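You operate a simulated robot arm through the tools that you are given. There is no shell and no other tool. Be economical: measure what you need, move in short steps, check, and stop when the job is done.

Carry out the task below with a simulated robot arm. There is one attempt and no reset: what you move stays moved.

TASK
Open the glue pot lid.

It is judged by the outcome, as a careful person would: the job done as asked, and still so three seconds after it is handed in. It fails if anything else is knocked over, pushed out of place, dropped, spilled or broken.

THE ROBOT
A 7-joint arm with a two-finger parallel gripper, fixed in place. Base frame: the origin is at the foot of the arm, x ahead of it, y to its left, z up. Lengths are in cm, angles in degrees, forces in N, time in s.
Its first joint turns from -66.0 to 66.0 degrees. Payload 2.4 kg.
Tool frame: the origin (TCP) lies between the finger pads and is the grasp point; the fingertips stand 3 cm ahead of it; z points along the fingers, y is the line along which they close. The gripper opens to 9.4 cm. The fingers are 2.8 cm wide and 1 cm thick; the gripper's body (5 by 9.6 cm) begins 5.5 cm behind the TCP.
Orientation is told as [roll, pitch, yaw] about the base's x, y, z axes, in that order, counted from this pose: with the fingers straight down and closing along the base's y, the tool's x points along the base's -x, its y along +y and its z along -z.

THE INTERFACE
- The arm moves only by the tool jog_arm. Its argument "plan" is a list of rows, each a list of 3 entries, a list of its own where there are three numbers: the turn, a rotation vector about the tool's x, y, z in units of 8 degrees (1.0 is 8 degrees), then the shift along the tool's x, y, z in units of 25 mm (1.0 is 25 mm), then the opening, from 0 (shut) to 1 (fully open). In form: [[[rx, ry, rz], [dx, dy, dz], fingers], ...]. A call has 1 to 20 rows; each row shifts and turns the commanded pose from where the row before left it, along the tool's axes as they then stand. A call with a number of a shift or a turn outside -1 to 1 is refused whole. A row lasts 0.2 s, in which the tool goes at most 5 cm and 8.6 degrees; a call with a longer step from one row to the next is refused whole, and so is a gripper value outside its range. A pose out of reach is approached as far as the arm can. The call stops where the force on the tool passes 40 N (or 10 N more than at its start, if that is more) or the arm is blocked; 0.2 s more then pass. The fingers move at their own pace (about 15.3 cm/s each) and stop on an object; they squeeze with about 22 N. The grip force told is the motor's: it shows also when the fingers shut on nothing. Time passes only in rows, and 0.2 s behind the last, so rows that do not move let the fingers close. It gives the time, the measured TCP pose, the force on the tool (base axes), the opening and the grip force at its end, in the units of the frame above (readings bear some noise), and new pictures: "show" is both (left out), scene, wrist or none.
- Cameras (640 x 400 px; columns grow to the right, rows downward): "scene" is fixed at [1.36, 46.27, 145.9]; the picture's right is [-0.90, -0.44, 0.00], its down [-0.20, 0.40, -0.89] and it looks along [0.40, -0.80, -0.45] (base axes); focal length 373 px, centre (320, 200). "wrist" rides on the gripper at [-3.7, 0, -5.8] in the tool frame; the picture's right is [0.00, -1.00, 0.00], its down [0.97, 0.00, -0.24] and it looks along [0.24, 0.00, 0.97] (tool axes); focal length 218 px, centre (320, 200).
- locate(camera, pixels): for up to 12 pixels [column, row] of the newest picture of that camera ("zoom" is the newest enlarged one), the place [x, y, z] in the base frame of the surface seen there, good to about 0.2 cm, but the place of the scene camera against the robot may be out by one fixed shift of up to 1.2 cm in any direction. No time passes.
- inspect(camera, box): a new picture of the part [left, top, right, bottom] of that camera's present view, enlarged. No time passes.
- job_done(): hands the job in; it is judged then, once.

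Work in short steps. Measure before you move; look again where a grasp or a placing could have gone wrong, and mend it. You have 60 turns and 120 pictures in all, the two below and enlarged ones among them. Open the gripper and draw the arm clear of the work before you hand the job in, unless the task says otherwise; then end with one line.

The tools are called after "Emit:" by a JSON object that holds its "fn" and its "kwargs". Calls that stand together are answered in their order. jog_arm: Moves the arm, as the interface text tells. Its arguments: {"type":"object","properties":{"plan":{"type":"array"},"show":{"type":"string","enum":["both","scene","wrist","none"]}},"required":["plan"]} The other tools are called the same way: locate (camera, pixels) gives the place of the surface under pixels of a picture; inspect (camera, box) takes an enlarged picture of a part of a camera's view; job_done () hands the job in.

At the start:

```text
time: 0.0
eef_pos: [43.43, -16.76, 117.98]
orientation: [0.1, -0.1, 0.0]
wrist_force: [0.2, -0.6, 2.0]
gripper_width: 9.4
finger_force: 0.1
```

scene: 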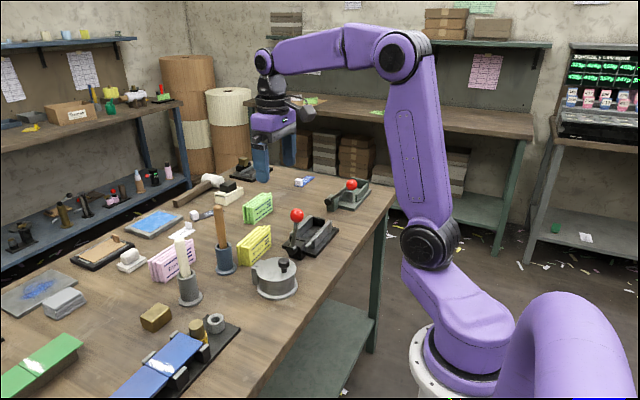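
wrist: 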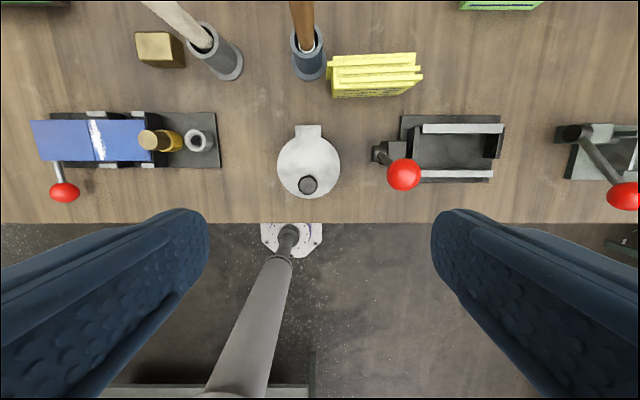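

The glue pot appears to be the grey round thing with a knob at scene (275,277) / wrist (308,168). I'll look closer and measure it.

Emit:
{"fn": "inspect", "kwargs": {"camera": "scene", "box": [225, 235, 325, 310]}}

Emit:
{"fn": "inspect", "kwargs": {"camera": "wrist", "box": [250, 110, 370, 230]}}

Emit:
{"fn": "locate", "kwargs": {"camera": "wrist", "pixels": [[308, 184], [308, 160], [308, 131], [280, 168], [338, 168], [308, 197], [308, 210], [404, 174], [380, 152], [374, 90], [200, 140], [220, 160]]}}

Emit:
{"fn": "locate", "kwargs": {"camera": "scene", "pixels": [[283, 265], [265, 265], [275, 294], [255, 275], [296, 280], [270, 275]]}}

```text
5.33 times, centred on (275, 272) of scene
```

zoom: 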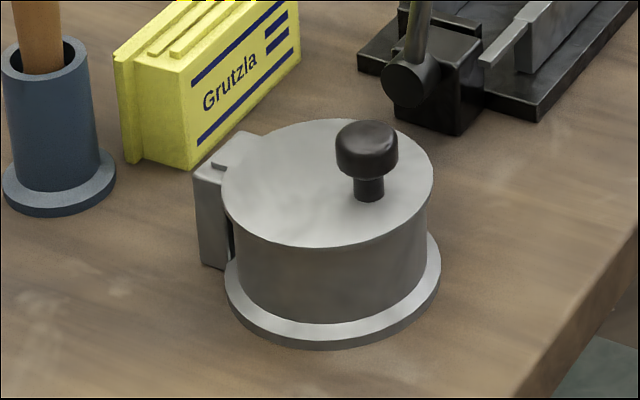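

```text
3.33 times, centred on (310, 170) of wrist
```

zoom: 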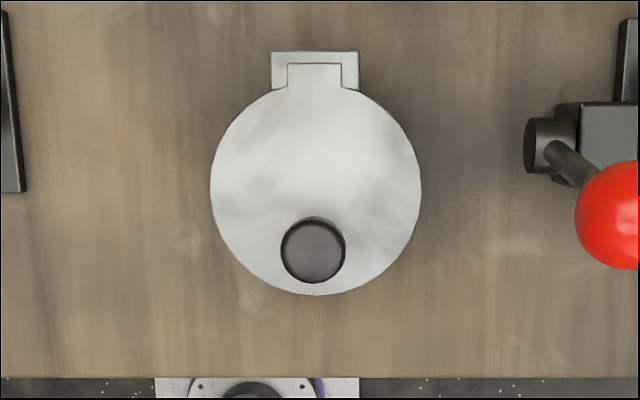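

```text
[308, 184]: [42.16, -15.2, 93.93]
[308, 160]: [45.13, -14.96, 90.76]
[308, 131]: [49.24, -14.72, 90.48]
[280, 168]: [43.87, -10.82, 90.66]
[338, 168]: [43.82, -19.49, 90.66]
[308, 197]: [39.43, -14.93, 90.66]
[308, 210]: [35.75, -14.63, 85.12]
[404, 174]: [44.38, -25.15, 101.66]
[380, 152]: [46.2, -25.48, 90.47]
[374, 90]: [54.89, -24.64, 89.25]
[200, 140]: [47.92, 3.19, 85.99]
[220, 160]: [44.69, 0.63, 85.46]
```

```text
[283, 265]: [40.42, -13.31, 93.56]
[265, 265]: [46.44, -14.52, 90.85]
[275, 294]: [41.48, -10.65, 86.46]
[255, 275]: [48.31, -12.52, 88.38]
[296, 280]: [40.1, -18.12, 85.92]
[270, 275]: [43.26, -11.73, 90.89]
```

The lid's knob is at about (42.0, -15.2, 93.9 top), the lid surface at z 90.7 and the hinge on the far side at x≈49. I'll move above the knob and stop short of it to check.

Emit:
{"fn": "jog_arm", "kwargs": {"plan": [[[0, 0, 0], [0.3, 0.3, 0.6], 0.6], [[0, 0, 0], [0.27, 0.32, 0.9], 0.6], [[0, 0, 0], [0, 0, 0.9], 0.6], [[0, 0, 0], [0, 0, 0.9], 0.6], [[0, 0, 0], [0, 0, 0.9], 0.6], [[0, 0, 0], [0, 0, 0.9], 0.6], [[0, 0, 0], [0, 0, 0.9], 0.6], [[0, 0, 0], [0, 0, 0.8], 0.6], [[0, 0, 0], [0, 0, 0.2], 0.6], [[0, 0, 0], [0, 0, 0], 0.6]]}}

```text
time: 2.2
eef_pos: [42.09, -15.0, 100.24]
orientation: [0.0, -0.1, 0.0]
wrist_force: [0.5, 0.6, -1.1]
gripper_width: 5.63
finger_force: 0.1
```

scene: 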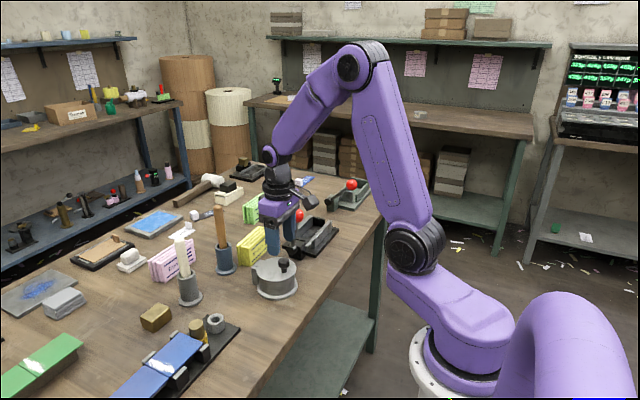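
wrist: 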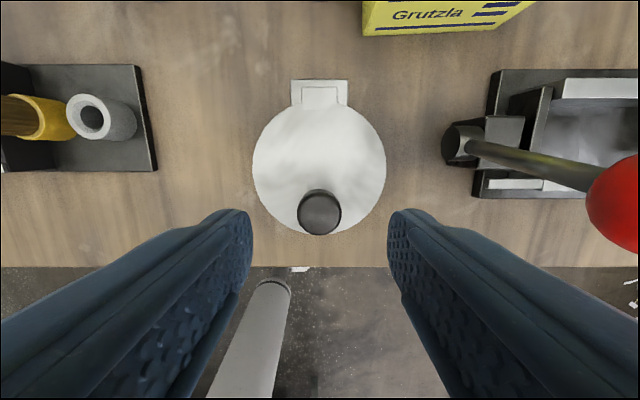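

Checking the knob, lid and hinge from this closer view.

Emit:
{"fn": "locate", "kwargs": {"camera": "wrist", "pixels": [[319, 213], [319, 195], [319, 232], [299, 212], [341, 212], [319, 150], [319, 97], [319, 84], [255, 168], [385, 168], [296, 84], [350, 260]]}}

Emit:
{"fn": "inspect", "kwargs": {"camera": "wrist", "box": [240, 70, 400, 170]}}

```text
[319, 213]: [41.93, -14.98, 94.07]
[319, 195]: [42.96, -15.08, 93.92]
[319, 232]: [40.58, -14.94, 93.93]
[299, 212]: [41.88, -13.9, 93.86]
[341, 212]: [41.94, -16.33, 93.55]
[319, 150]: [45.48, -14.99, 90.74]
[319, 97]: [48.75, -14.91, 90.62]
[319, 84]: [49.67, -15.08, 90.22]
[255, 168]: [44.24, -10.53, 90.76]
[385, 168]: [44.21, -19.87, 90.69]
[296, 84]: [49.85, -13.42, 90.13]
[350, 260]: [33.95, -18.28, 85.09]
```

```text
4.00 times, centred on (320, 120) of wrist
```

zoom: 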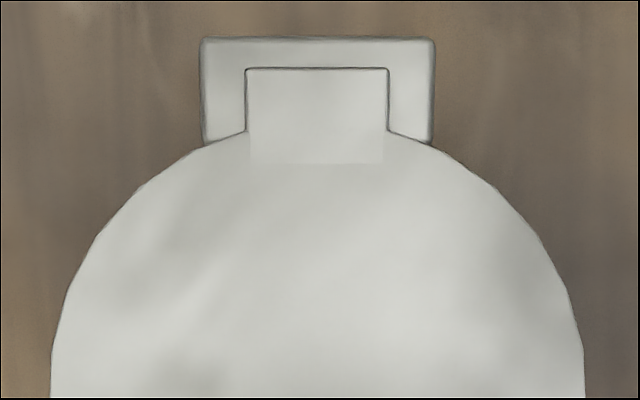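

The knob is centred between the fingers at (41.9, -15.0). I descend to TCP z≈94.3 (tips just clear of the lid) and close.

Emit:
{"fn": "jog_arm", "kwargs": {"plan": [[[0, 0, 0], [0.05, 0, 0.7], 0.6], [[0, 0, 0], [0, 0, 0.7], 0.6], [[0, 0, 0], [0, 0, 0.6], 0.6], [[0, 0, 0], [0, 0, 0.33], 0.6], [[0, 0, 0], [0, 0, 0], 0.6], [[0, 0, 0], [0, 0, 0], 0.2], [[0, 0, 0], [0, 0, 0], 0.0], [[0, 0, 0], [0, 0, 0], 0.0]]}}

```text
time: 4.0
eef_pos: [41.96, -14.95, 94.55]
orientation: [0.0, 0.0, 0.0]
wrist_force: [1.0, -1.7, -2.8]
gripper_width: 2.7
finger_force: 44.9
```

scene: 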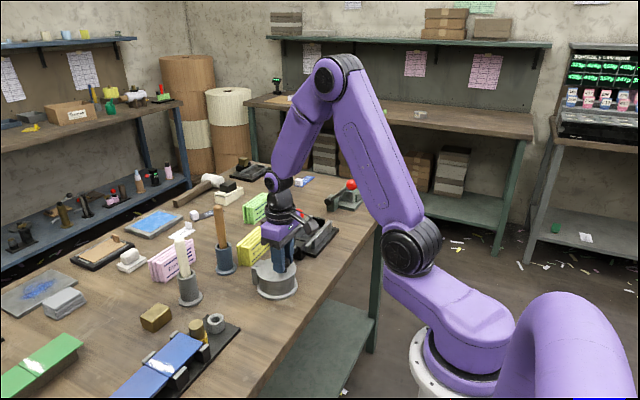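
wrist: 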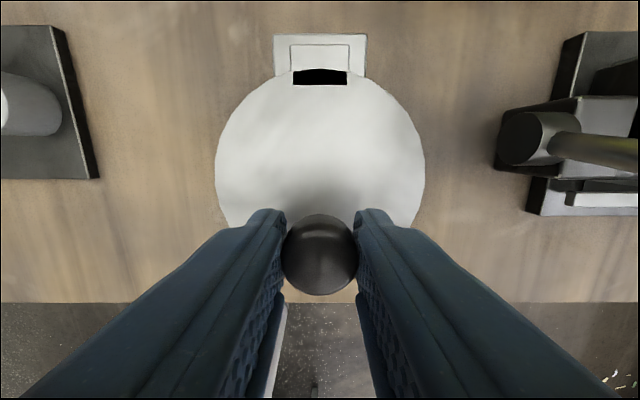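

The knob is gripped (width 2.7). A dark slot has appeared by the hinge at (320,77); I'll look closer before lifting.

Emit:
{"fn": "inspect", "kwargs": {"camera": "wrist", "box": [240, 20, 400, 120]}}

Emit:
{"fn": "inspect", "kwargs": {"camera": "scene", "box": [225, 235, 325, 310]}}

Emit:
{"fn": "locate", "kwargs": {"camera": "wrist", "pixels": [[320, 55], [320, 77], [320, 95], [320, 150], [240, 150], [400, 150], [320, 38], [320, 250]]}}

```text
4.00 times, centred on (320, 70) of wrist
```

zoom: 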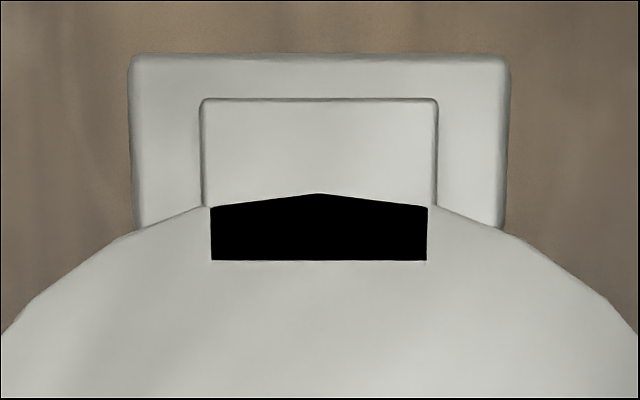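

```text
5.33 times, centred on (275, 272) of scene
```

zoom: 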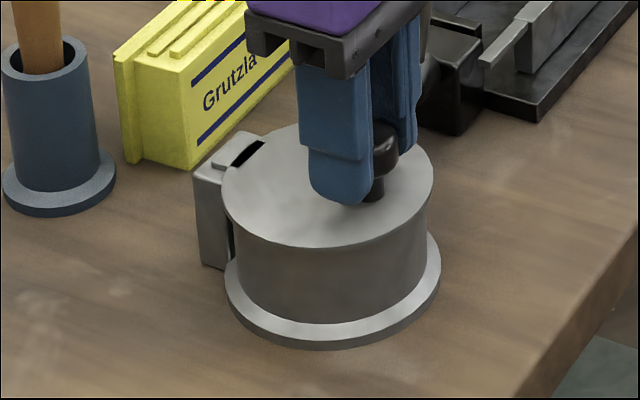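

```text
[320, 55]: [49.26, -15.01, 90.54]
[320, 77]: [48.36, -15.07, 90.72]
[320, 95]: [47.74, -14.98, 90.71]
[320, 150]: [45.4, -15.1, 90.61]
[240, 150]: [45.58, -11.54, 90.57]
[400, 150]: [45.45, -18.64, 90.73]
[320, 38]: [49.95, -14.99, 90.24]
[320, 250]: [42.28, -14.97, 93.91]
```

That dark patch is a rendering/overlap artefact; the lid hasn't moved. Before lifting, I check what stands behind the hinge (brush handle at scene (219,210), yellow block at (255,240)).

Emit:
{"fn": "locate", "kwargs": {"camera": "scene", "pixels": [[219, 208], [221, 240], [225, 260], [252, 228], [268, 232], [242, 245], [180, 240], [330, 225]]}}

Emit:
{"fn": "jog_arm", "kwargs": {"plan": [[[0, 0, 0], [-0.04, 0, -0.15], 0], [[0, 0, 0], [-0.05, 0, -0.15], 0], [[0, 0, 0], [-0.07, 0, -0.15], 0], [[0, 0, 0], [0, 0, 0], 0]]}}

```text
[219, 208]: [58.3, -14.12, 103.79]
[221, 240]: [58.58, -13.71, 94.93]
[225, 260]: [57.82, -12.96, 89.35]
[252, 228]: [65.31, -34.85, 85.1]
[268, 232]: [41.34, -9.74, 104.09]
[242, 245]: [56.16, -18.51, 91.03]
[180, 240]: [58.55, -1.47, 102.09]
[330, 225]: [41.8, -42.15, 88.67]
```

```text
time: 5.0
eef_pos: [42.15, -14.98, 95.57]
orientation: [0.1, 0.3, 0.0]
wrist_force: [-9.3, 6.9, -13.6]
gripper_width: 2.69
finger_force: 45.5
```

scene: 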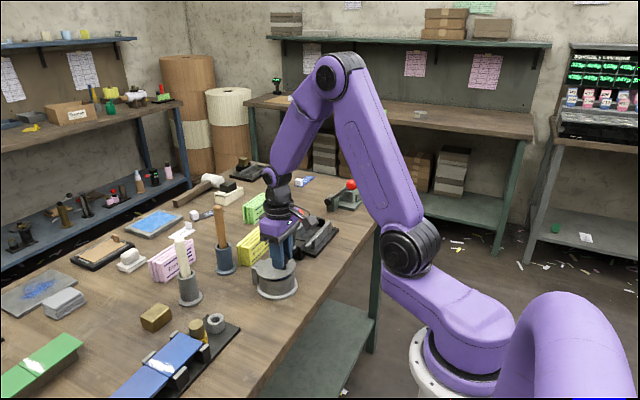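
wrist: 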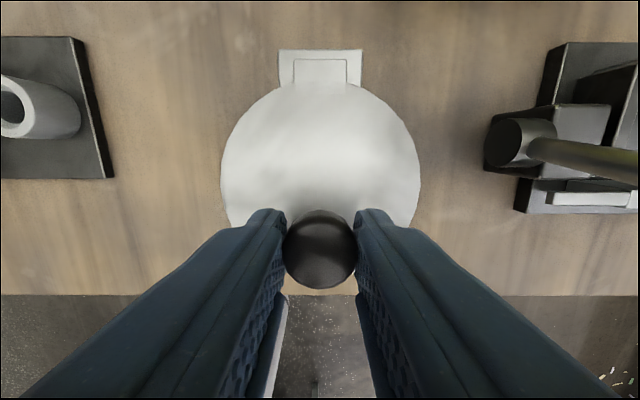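

The force is modest. I check whether the lid actually tilted.

Emit:
{"fn": "inspect", "kwargs": {"camera": "scene", "box": [225, 235, 325, 310]}}

Emit:
{"fn": "locate", "kwargs": {"camera": "wrist", "pixels": [[320, 75], [320, 100], [320, 150], [320, 190], [250, 150], [390, 150], [320, 53]]}}

```text
5.33 times, centred on (275, 272) of scene
```

zoom: 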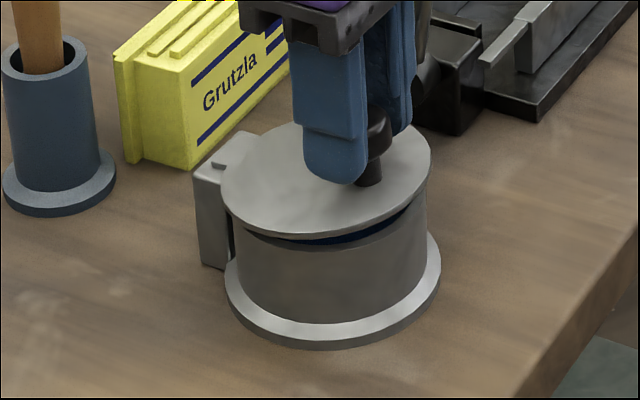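

```text
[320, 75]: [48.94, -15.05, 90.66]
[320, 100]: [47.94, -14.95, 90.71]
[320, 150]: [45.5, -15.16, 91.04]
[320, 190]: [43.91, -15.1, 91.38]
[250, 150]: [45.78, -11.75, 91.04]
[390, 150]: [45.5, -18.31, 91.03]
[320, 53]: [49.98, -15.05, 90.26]
```

The lid hinges up cleanly (about 8°). I continue along the arc about the hinge (48.9, 90.4), to about 48°.

Emit:
{"fn": "jog_arm", "kwargs": {"plan": [[[0, 0, 0], [-0.116, 0, -0.174], 0], [[0, 0, 0], [-0.116, 0, -0.174], 0], [[0, 0, 0], [-0.14, 0, -0.158], 0], [[0, 0, 0], [-0.14, 0, -0.158], 0], [[0, 0, 0], [-0.162, 0, -0.134], 0], [[0, 0, 0], [-0.162, 0, -0.134], 0], [[0, 0, 0], [-0.178, 0, -0.114], 0], [[0, 0, 0], [-0.178, 0, -0.114], 0], [[0, 0, 0], [-0.192, 0, -0.086], 0], [[0, 0, 0], [-0.192, 0, -0.086], 0], [[0, 0, 0], [0, 0, 0], 0]]}}

Emit:
{"fn": "inspect", "kwargs": {"camera": "scene", "box": [205, 190, 325, 310]}}

```text
time: 7.4
eef_pos: [45.86, -15.02, 99.02]
orientation: [0.2, 0.5, 0.0]
wrist_force: [-20.7, 14.8, 6.6]
gripper_width: 2.7
finger_force: 45.2
```

scene: 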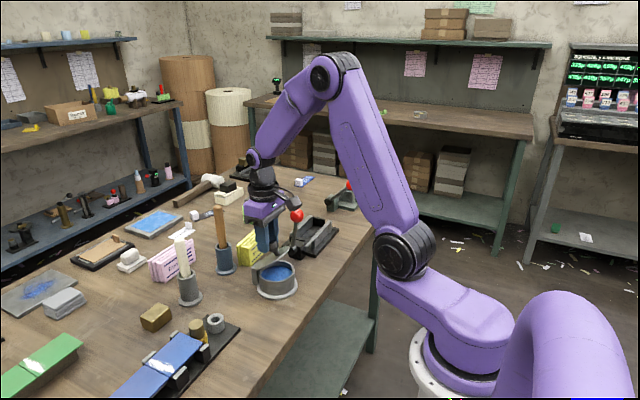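
wrist: 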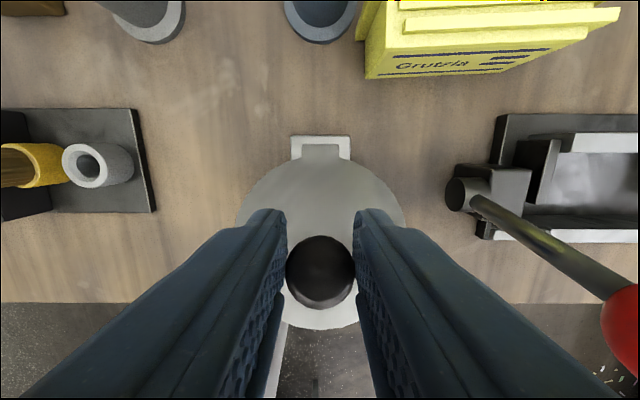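

```text
3.33 times, centred on (265, 250) of scene
```

zoom: 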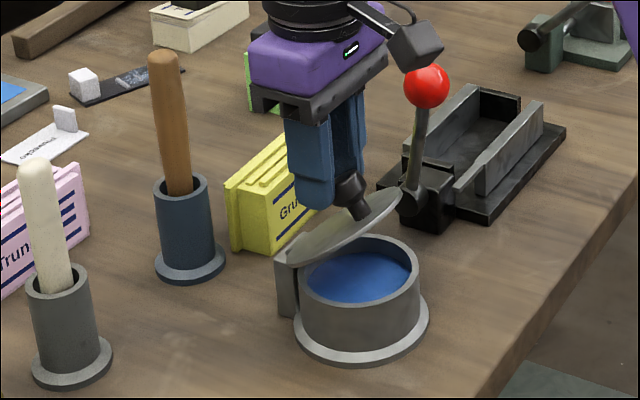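

The lid is at ~45° with the blue glue visible. I measure the brush cup's position (wrist (320,15)) before going on past vertical.

Emit:
{"fn": "locate", "kwargs": {"camera": "wrist", "pixels": [[320, 35], [320, 43], [345, 12], [320, 10], [320, 140], [320, 155], [320, 200], [320, 325], [320, 240], [320, 270], [400, 60]]}}

Emit:
{"fn": "locate", "kwargs": {"camera": "zoom", "pixels": [[165, 55], [175, 120], [180, 180], [210, 230], [180, 90], [350, 190], [330, 240], [395, 200], [255, 95]]}}

```text
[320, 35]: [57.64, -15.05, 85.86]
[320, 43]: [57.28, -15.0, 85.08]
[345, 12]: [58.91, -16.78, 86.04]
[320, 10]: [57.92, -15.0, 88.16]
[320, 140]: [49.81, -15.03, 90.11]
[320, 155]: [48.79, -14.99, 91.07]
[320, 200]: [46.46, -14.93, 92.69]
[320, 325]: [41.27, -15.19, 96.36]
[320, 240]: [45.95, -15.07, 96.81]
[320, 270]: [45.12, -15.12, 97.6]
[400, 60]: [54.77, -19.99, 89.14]
```

```text
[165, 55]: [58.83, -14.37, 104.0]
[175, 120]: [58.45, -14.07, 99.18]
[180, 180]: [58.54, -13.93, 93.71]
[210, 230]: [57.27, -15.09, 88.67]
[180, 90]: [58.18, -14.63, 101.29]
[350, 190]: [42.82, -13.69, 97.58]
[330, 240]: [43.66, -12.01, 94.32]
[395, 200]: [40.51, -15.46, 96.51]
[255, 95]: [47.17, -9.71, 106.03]
```

The lid is at ~35° (surface slope) and my arc was slightly tight, so the knob slipped a bit in the pads. The corrected hinge is (49.3, 90.5), radius 7.9; I go on to ~55°.

Emit:
{"fn": "jog_arm", "kwargs": {"plan": [[[0, 0, 0], [0, 0, -0.1], 0], [[0, 0, 0], [-0.08, 0, -0.12], 0], [[0, 0, 0], [-0.16, 0, -0.12], 0], [[0, 0, 0], [-0.18, 0, -0.07], 0], [[0, 0, 0], [-0.18, 0, -0.06], 0], [[0, 0, 0], [-0.16, 0, -0.05], 0], [[0, 0, 0], [0, 0, 0], 0]]}}

Emit:
{"fn": "inspect", "kwargs": {"camera": "scene", "box": [205, 190, 325, 310]}}

```text
time: 9.0
eef_pos: [47.97, -15.03, 100.29]
orientation: [0.1, 0.5, 0.0]
wrist_force: [-15.3, 16.2, -1.5]
gripper_width: 2.71
finger_force: 44.9
```

scene: 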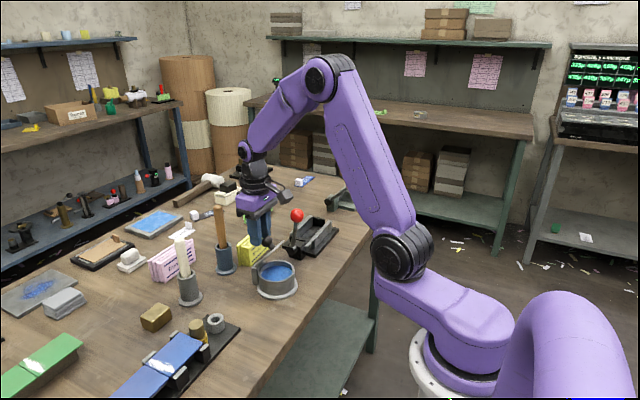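
wrist: 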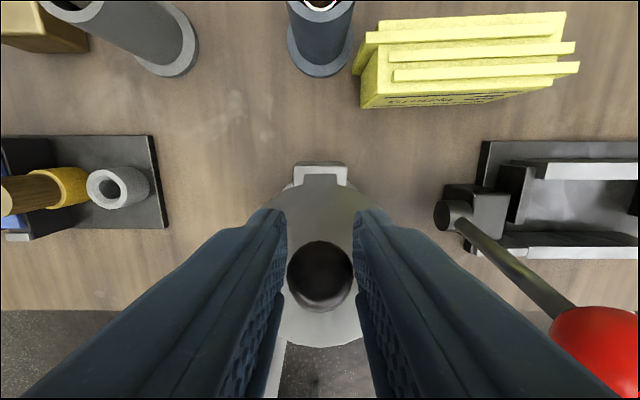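

```text
3.33 times, centred on (265, 250) of scene
```

zoom: 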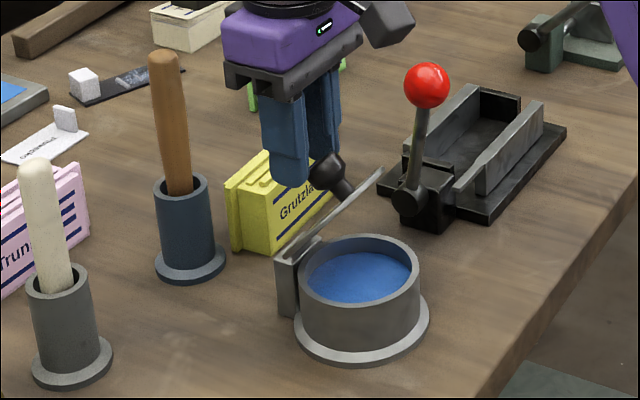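

Emit:
{"fn": "locate", "kwargs": {"camera": "wrist", "pixels": [[320, 255], [320, 275], [320, 300], [320, 185], [320, 220], [320, 330]]}}

```text
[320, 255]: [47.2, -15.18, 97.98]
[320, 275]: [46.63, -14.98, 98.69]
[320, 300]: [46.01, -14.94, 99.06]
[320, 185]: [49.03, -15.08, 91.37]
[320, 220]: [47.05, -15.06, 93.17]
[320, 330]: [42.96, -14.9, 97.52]
```

The lid is at ~45° but the knob has crept to the fingers' trailing edge. I open the gripper in place to regrip and see whether the hinge holds the lid.

Emit:
{"fn": "jog_arm", "kwargs": {"plan": [[[0, 0, 0], [0, 0, 0], 0.45], [[0, 0, 0], [0, 0, 0], 0.45]]}}

Emit:
{"fn": "locate", "kwargs": {"camera": "wrist", "pixels": [[320, 255], [320, 275], [320, 300], [320, 185], [320, 220], [320, 330]]}}

```text
time: 9.6
eef_pos: [48.14, -15.17, 100.33]
orientation: [-0.1, -0.2, 0.0]
wrist_force: [-1.0, 0.2, -0.6]
gripper_width: 4.22
finger_force: 0.0
```

scene: 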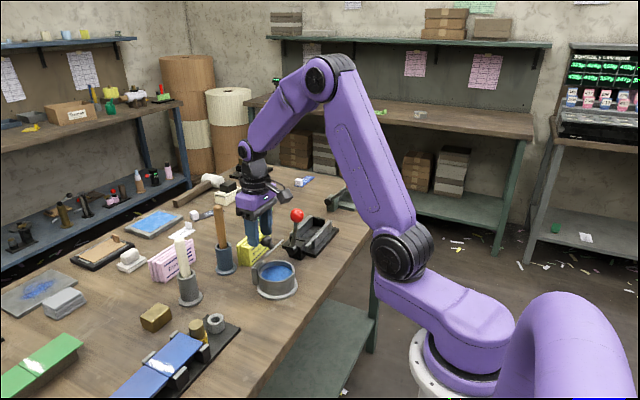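
wrist: 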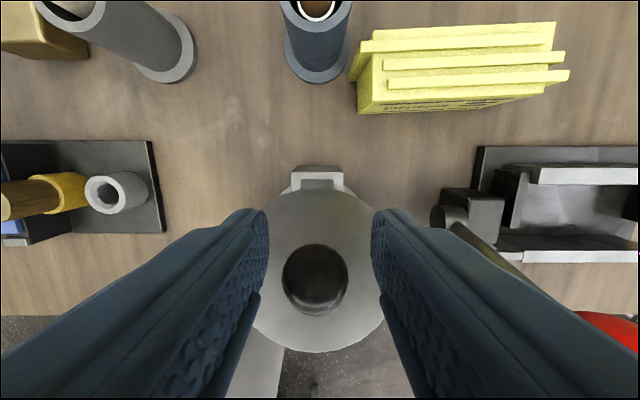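

```text
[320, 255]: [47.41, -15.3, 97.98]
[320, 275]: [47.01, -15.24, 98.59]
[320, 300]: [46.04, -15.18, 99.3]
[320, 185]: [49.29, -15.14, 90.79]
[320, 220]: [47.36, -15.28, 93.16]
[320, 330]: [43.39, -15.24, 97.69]
```

The lid stays at ~47° on its own (friction hinge). I rise clear, go to the robot's side of the lid, close the fingers, and lower to push its underside.

Emit:
{"fn": "jog_arm", "kwargs": {"plan": [[[0, 0, 0], [0, 0, -0.7], 0.45], [[0, 0, 0], [0, 0, -0.8], 0.45], [[0, 0, 0], [0, 0, -0.7], 0.45], [[0, 0, 0], [0.9, 0.06, 0], 0.2], [[0, 0, 0], [1, 0, 0], 0], [[0, 0, 0], [1, 0, 0], 0], [[0, 0, 0], [0.8, 0, 0], 0], [[0, 0, 0], [0, 0, 0], 0]]}}

Emit:
{"fn": "inspect", "kwargs": {"camera": "scene", "box": [205, 190, 325, 310]}}

```text
time: 11.4
eef_pos: [38.83, -14.93, 105.81]
orientation: [0.0, -0.1, -0.1]
wrist_force: [0.0, 0.7, 0.1]
gripper_width: 0.0
finger_force: 21.9
```

scene: 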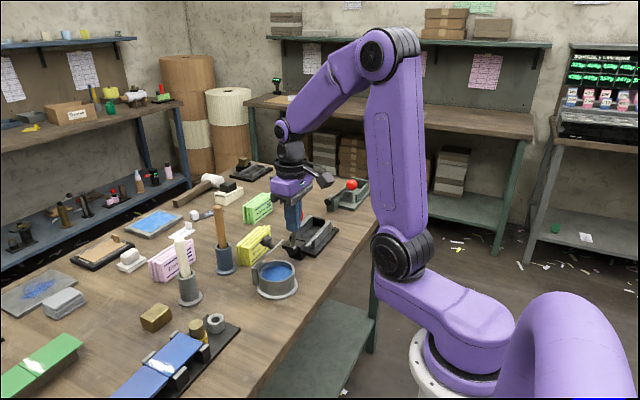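
wrist: 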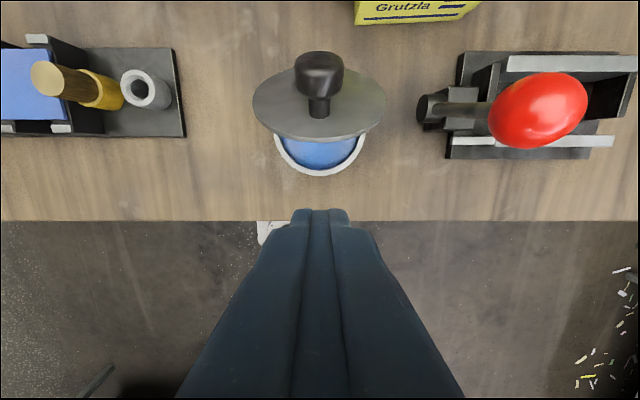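

```text
3.33 times, centred on (265, 250) of scene
```

zoom: 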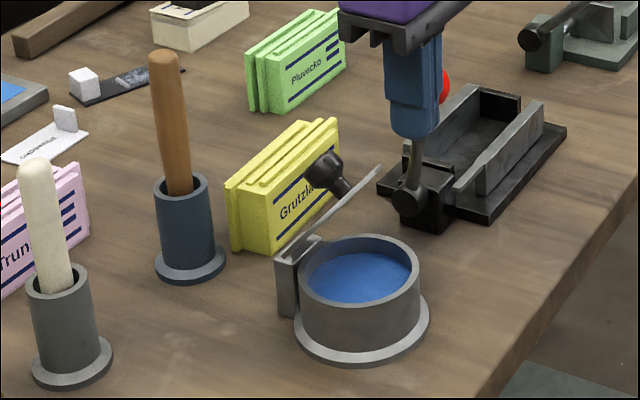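

The lid holds open and the fingers (x front ≈ 40.2) are clear of its edge at x≈43. I lower to tip height ~95.5 and push +x.

Emit:
{"fn": "jog_arm", "kwargs": {"plan": [[[0, 0, 0], [0, 0, 0.8], 0], [[0, 0, 0], [0, 0, 0.8], 0], [[0, 0, 0], [0, 0, 0.8], 0], [[0, 0, 0], [0, 0, 0.5], 0], [[0, 0, 0], [-0.4, 0, 0], 0], [[0, 0, 0], [-0.4, 0, 0], 0], [[0, 0, 0], [-0.4, 0, 0], 0], [[0, 0, 0], [-0.4, 0, 0], 0], [[0, 0, 0], [-0.4, 0, 0], 0], [[0, 0, 0], [-0.4, 0, 0], 0], [[0, 0, 0], [-0.4, 0, 0], 0], [[0, 0, 0], [0, 0, 0], 0]]}}

Emit:
{"fn": "inspect", "kwargs": {"camera": "scene", "box": [205, 190, 325, 310]}}

```text
time: 14.0
eef_pos: [45.91, -14.96, 98.59]
orientation: [0.0, -0.1, 0.0]
wrist_force: [-0.4, -0.6, 0.4]
gripper_width: 0.01
finger_force: 22.2
```

scene: 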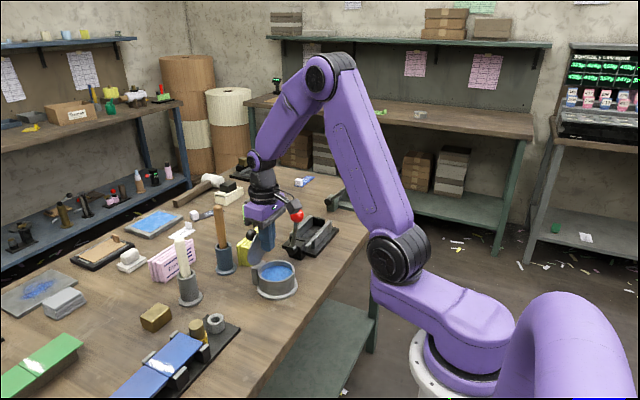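
wrist: 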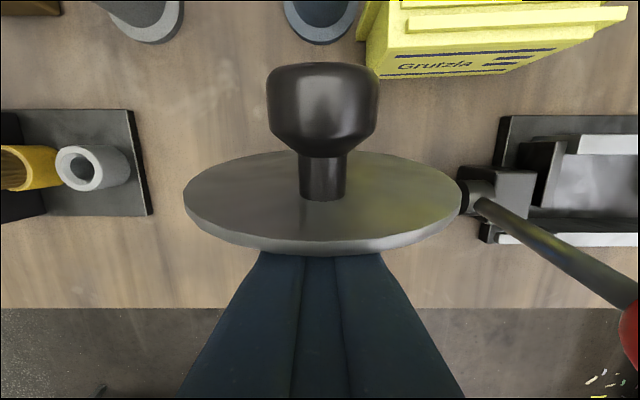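

```text
3.33 times, centred on (265, 250) of scene
```

zoom: 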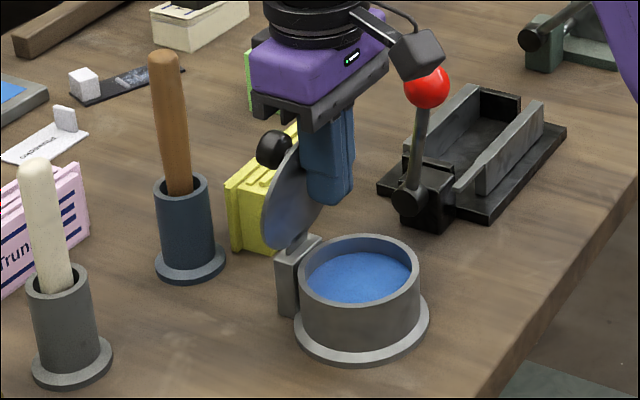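

The lid is at ~72° with almost no force needed. I push gently further, to about 100°.

Emit:
{"fn": "jog_arm", "kwargs": {"plan": [[[0, 0, 0], [-0.25, 0, 0], 0], [[0, 0, 0], [-0.25, 0, 0], 0], [[0, 0, 0], [-0.25, 0, 0], 0], [[0, 0, 0], [-0.25, 0, 0], 0], [[0, 0, 0], [-0.2, 0, 0], 0], [[0, 0, 0], [0, 0, 0], 0]]}}

Emit:
{"fn": "inspect", "kwargs": {"camera": "scene", "box": [205, 190, 325, 310]}}

```text
time: 15.4
eef_pos: [49.0, -15.09, 98.61]
orientation: [-0.1, -0.1, 0.0]
wrist_force: [0.6, 0.3, 0.4]
gripper_width: 0.02
finger_force: 22.3
```

scene: 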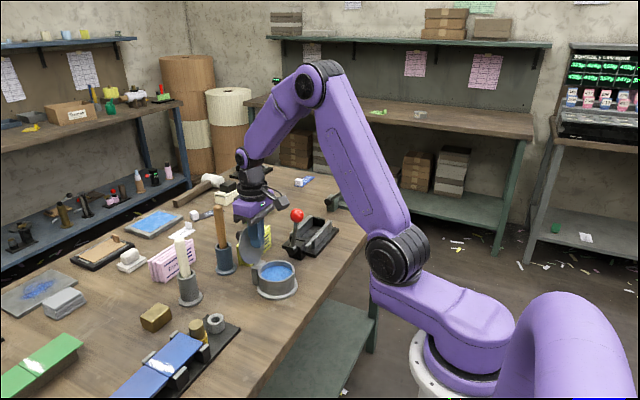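
wrist: 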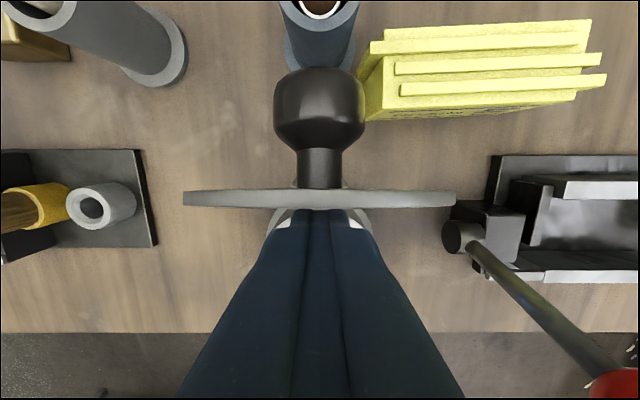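

```text
3.33 times, centred on (265, 250) of scene
```

zoom: 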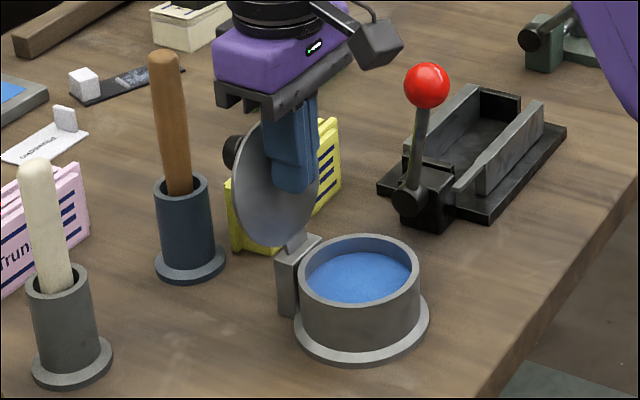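

The lid is roughly 93°. A little more push (1.2 cm) to be securely past vertical; the knob stays >3 cm from the brush.

Emit:
{"fn": "jog_arm", "kwargs": {"plan": [[[0, 0, 0], [-0.2, 0, 0], 0], [[0, 0, 0], [-0.15, 0, 0], 0], [[0, 0, 0], [-0.13, 0, 0], 0], [[0, 0, 0], [0, 0, 0], 0]]}}

Emit:
{"fn": "inspect", "kwargs": {"camera": "scene", "box": [205, 190, 325, 310]}}

```text
time: 16.1
eef_pos: [49.17, -15.05, 98.41]
orientation: [0.1, 1.3, -0.1]
wrist_force: [-9.8, 0.1, 4.0]
gripper_width: 0.0
finger_force: 21.9
stopped in row 3: the force on the tool passed its limit (the readings are from after the stop); the commanded pose is now the measured one
```

scene: 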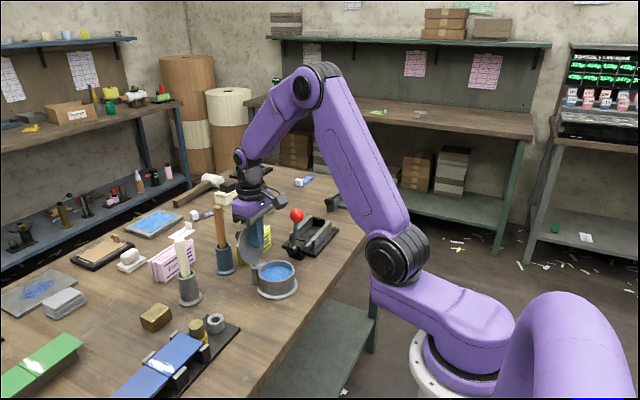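
wrist: 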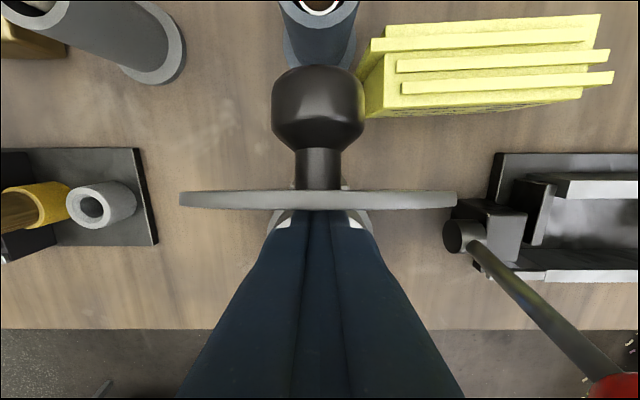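

```text
3.33 times, centred on (265, 250) of scene
```

zoom: 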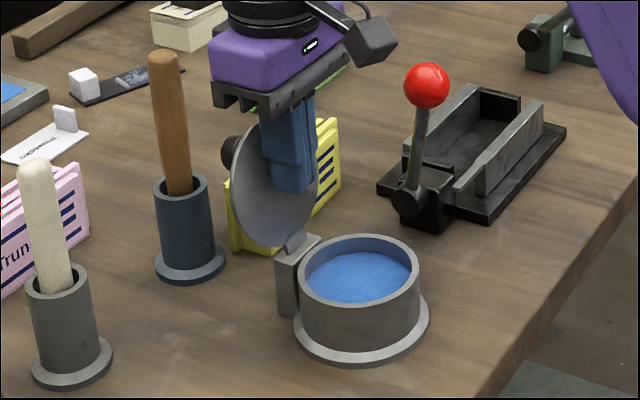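

The lid has reached its end stop (just past vertical), so it is fully open and nothing else has moved. I back off toward the robot, rise and open the gripper.

Emit:
{"fn": "jog_arm", "kwargs": {"plan": [[[0, 0, 0], [0.3, 0, 0], 0], [[0, 0, 0], [0.5, 0, 0], 0], [[0, 0, 0], [0.8, 0, 0], 0], [[0, 0, 0], [0.8, 0, -0.5], 0], [[0, 0, 0], [0.5, 0, -0.9], 0], [[0, 0, 0], [0, 0, -1], 0.2], [[0, 0, 0], [0, 0, -1], 0.5], [[0, 0, 0], [0, 0, -1], 0.6], [[0, 0, 0], [0, 0, -1], 0.6], [[0, 0, 0], [0, 0, 0], 0.6], [[0, 0, 0], [0, 0, 0], 0.6], [[0, 0, 0], [0, 0, 0], 0.6]]}}

Emit:
{"fn": "inspect", "kwargs": {"camera": "scene", "box": [205, 190, 325, 310]}}

```text
time: 18.6
eef_pos: [42.35, -14.93, 112.15]
orientation: [0.2, 1.0, -0.1]
wrist_force: [-0.2, -0.8, -1.6]
gripper_width: 5.64
finger_force: 0.0
```

scene: 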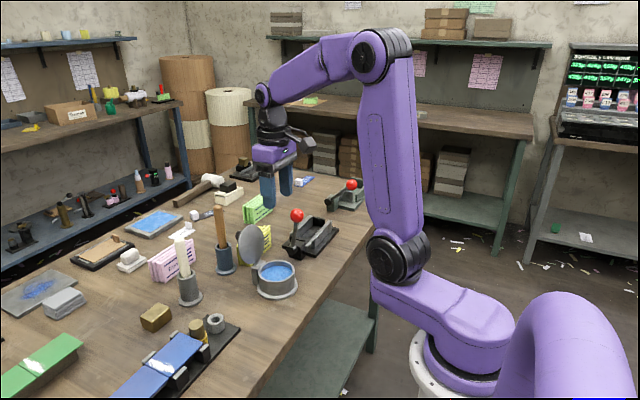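
wrist: 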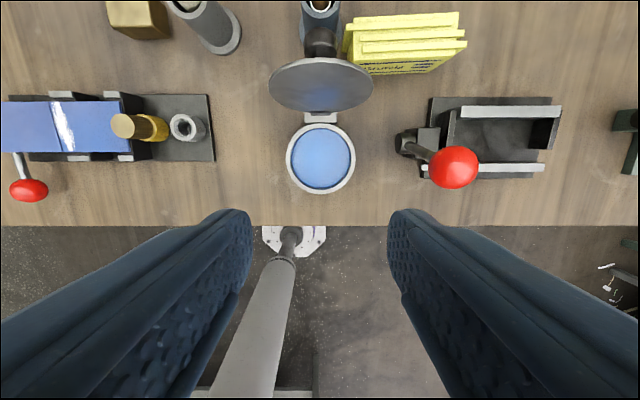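

```text
3.33 times, centred on (265, 250) of scene
```

zoom: 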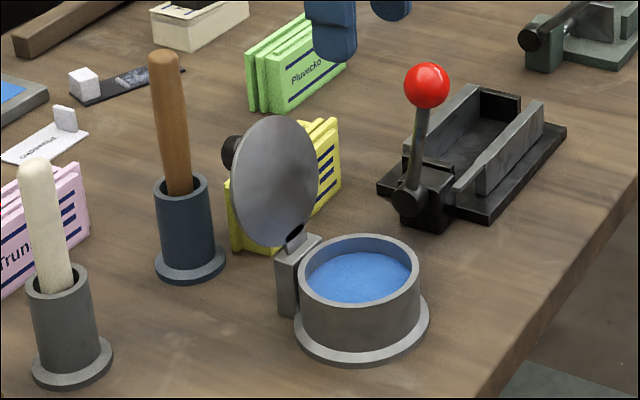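

The lid stands open at its stop, everything else is in place, and the arm is clear.

Emit:
{"fn": "job_done", "kwargs": {}}

```text
The job is handed in.
```

The glue pot lid is open: it stands at its end stop just past vertical and stayed there after I drew the arm clear, and nothing else on the bench was disturbed.
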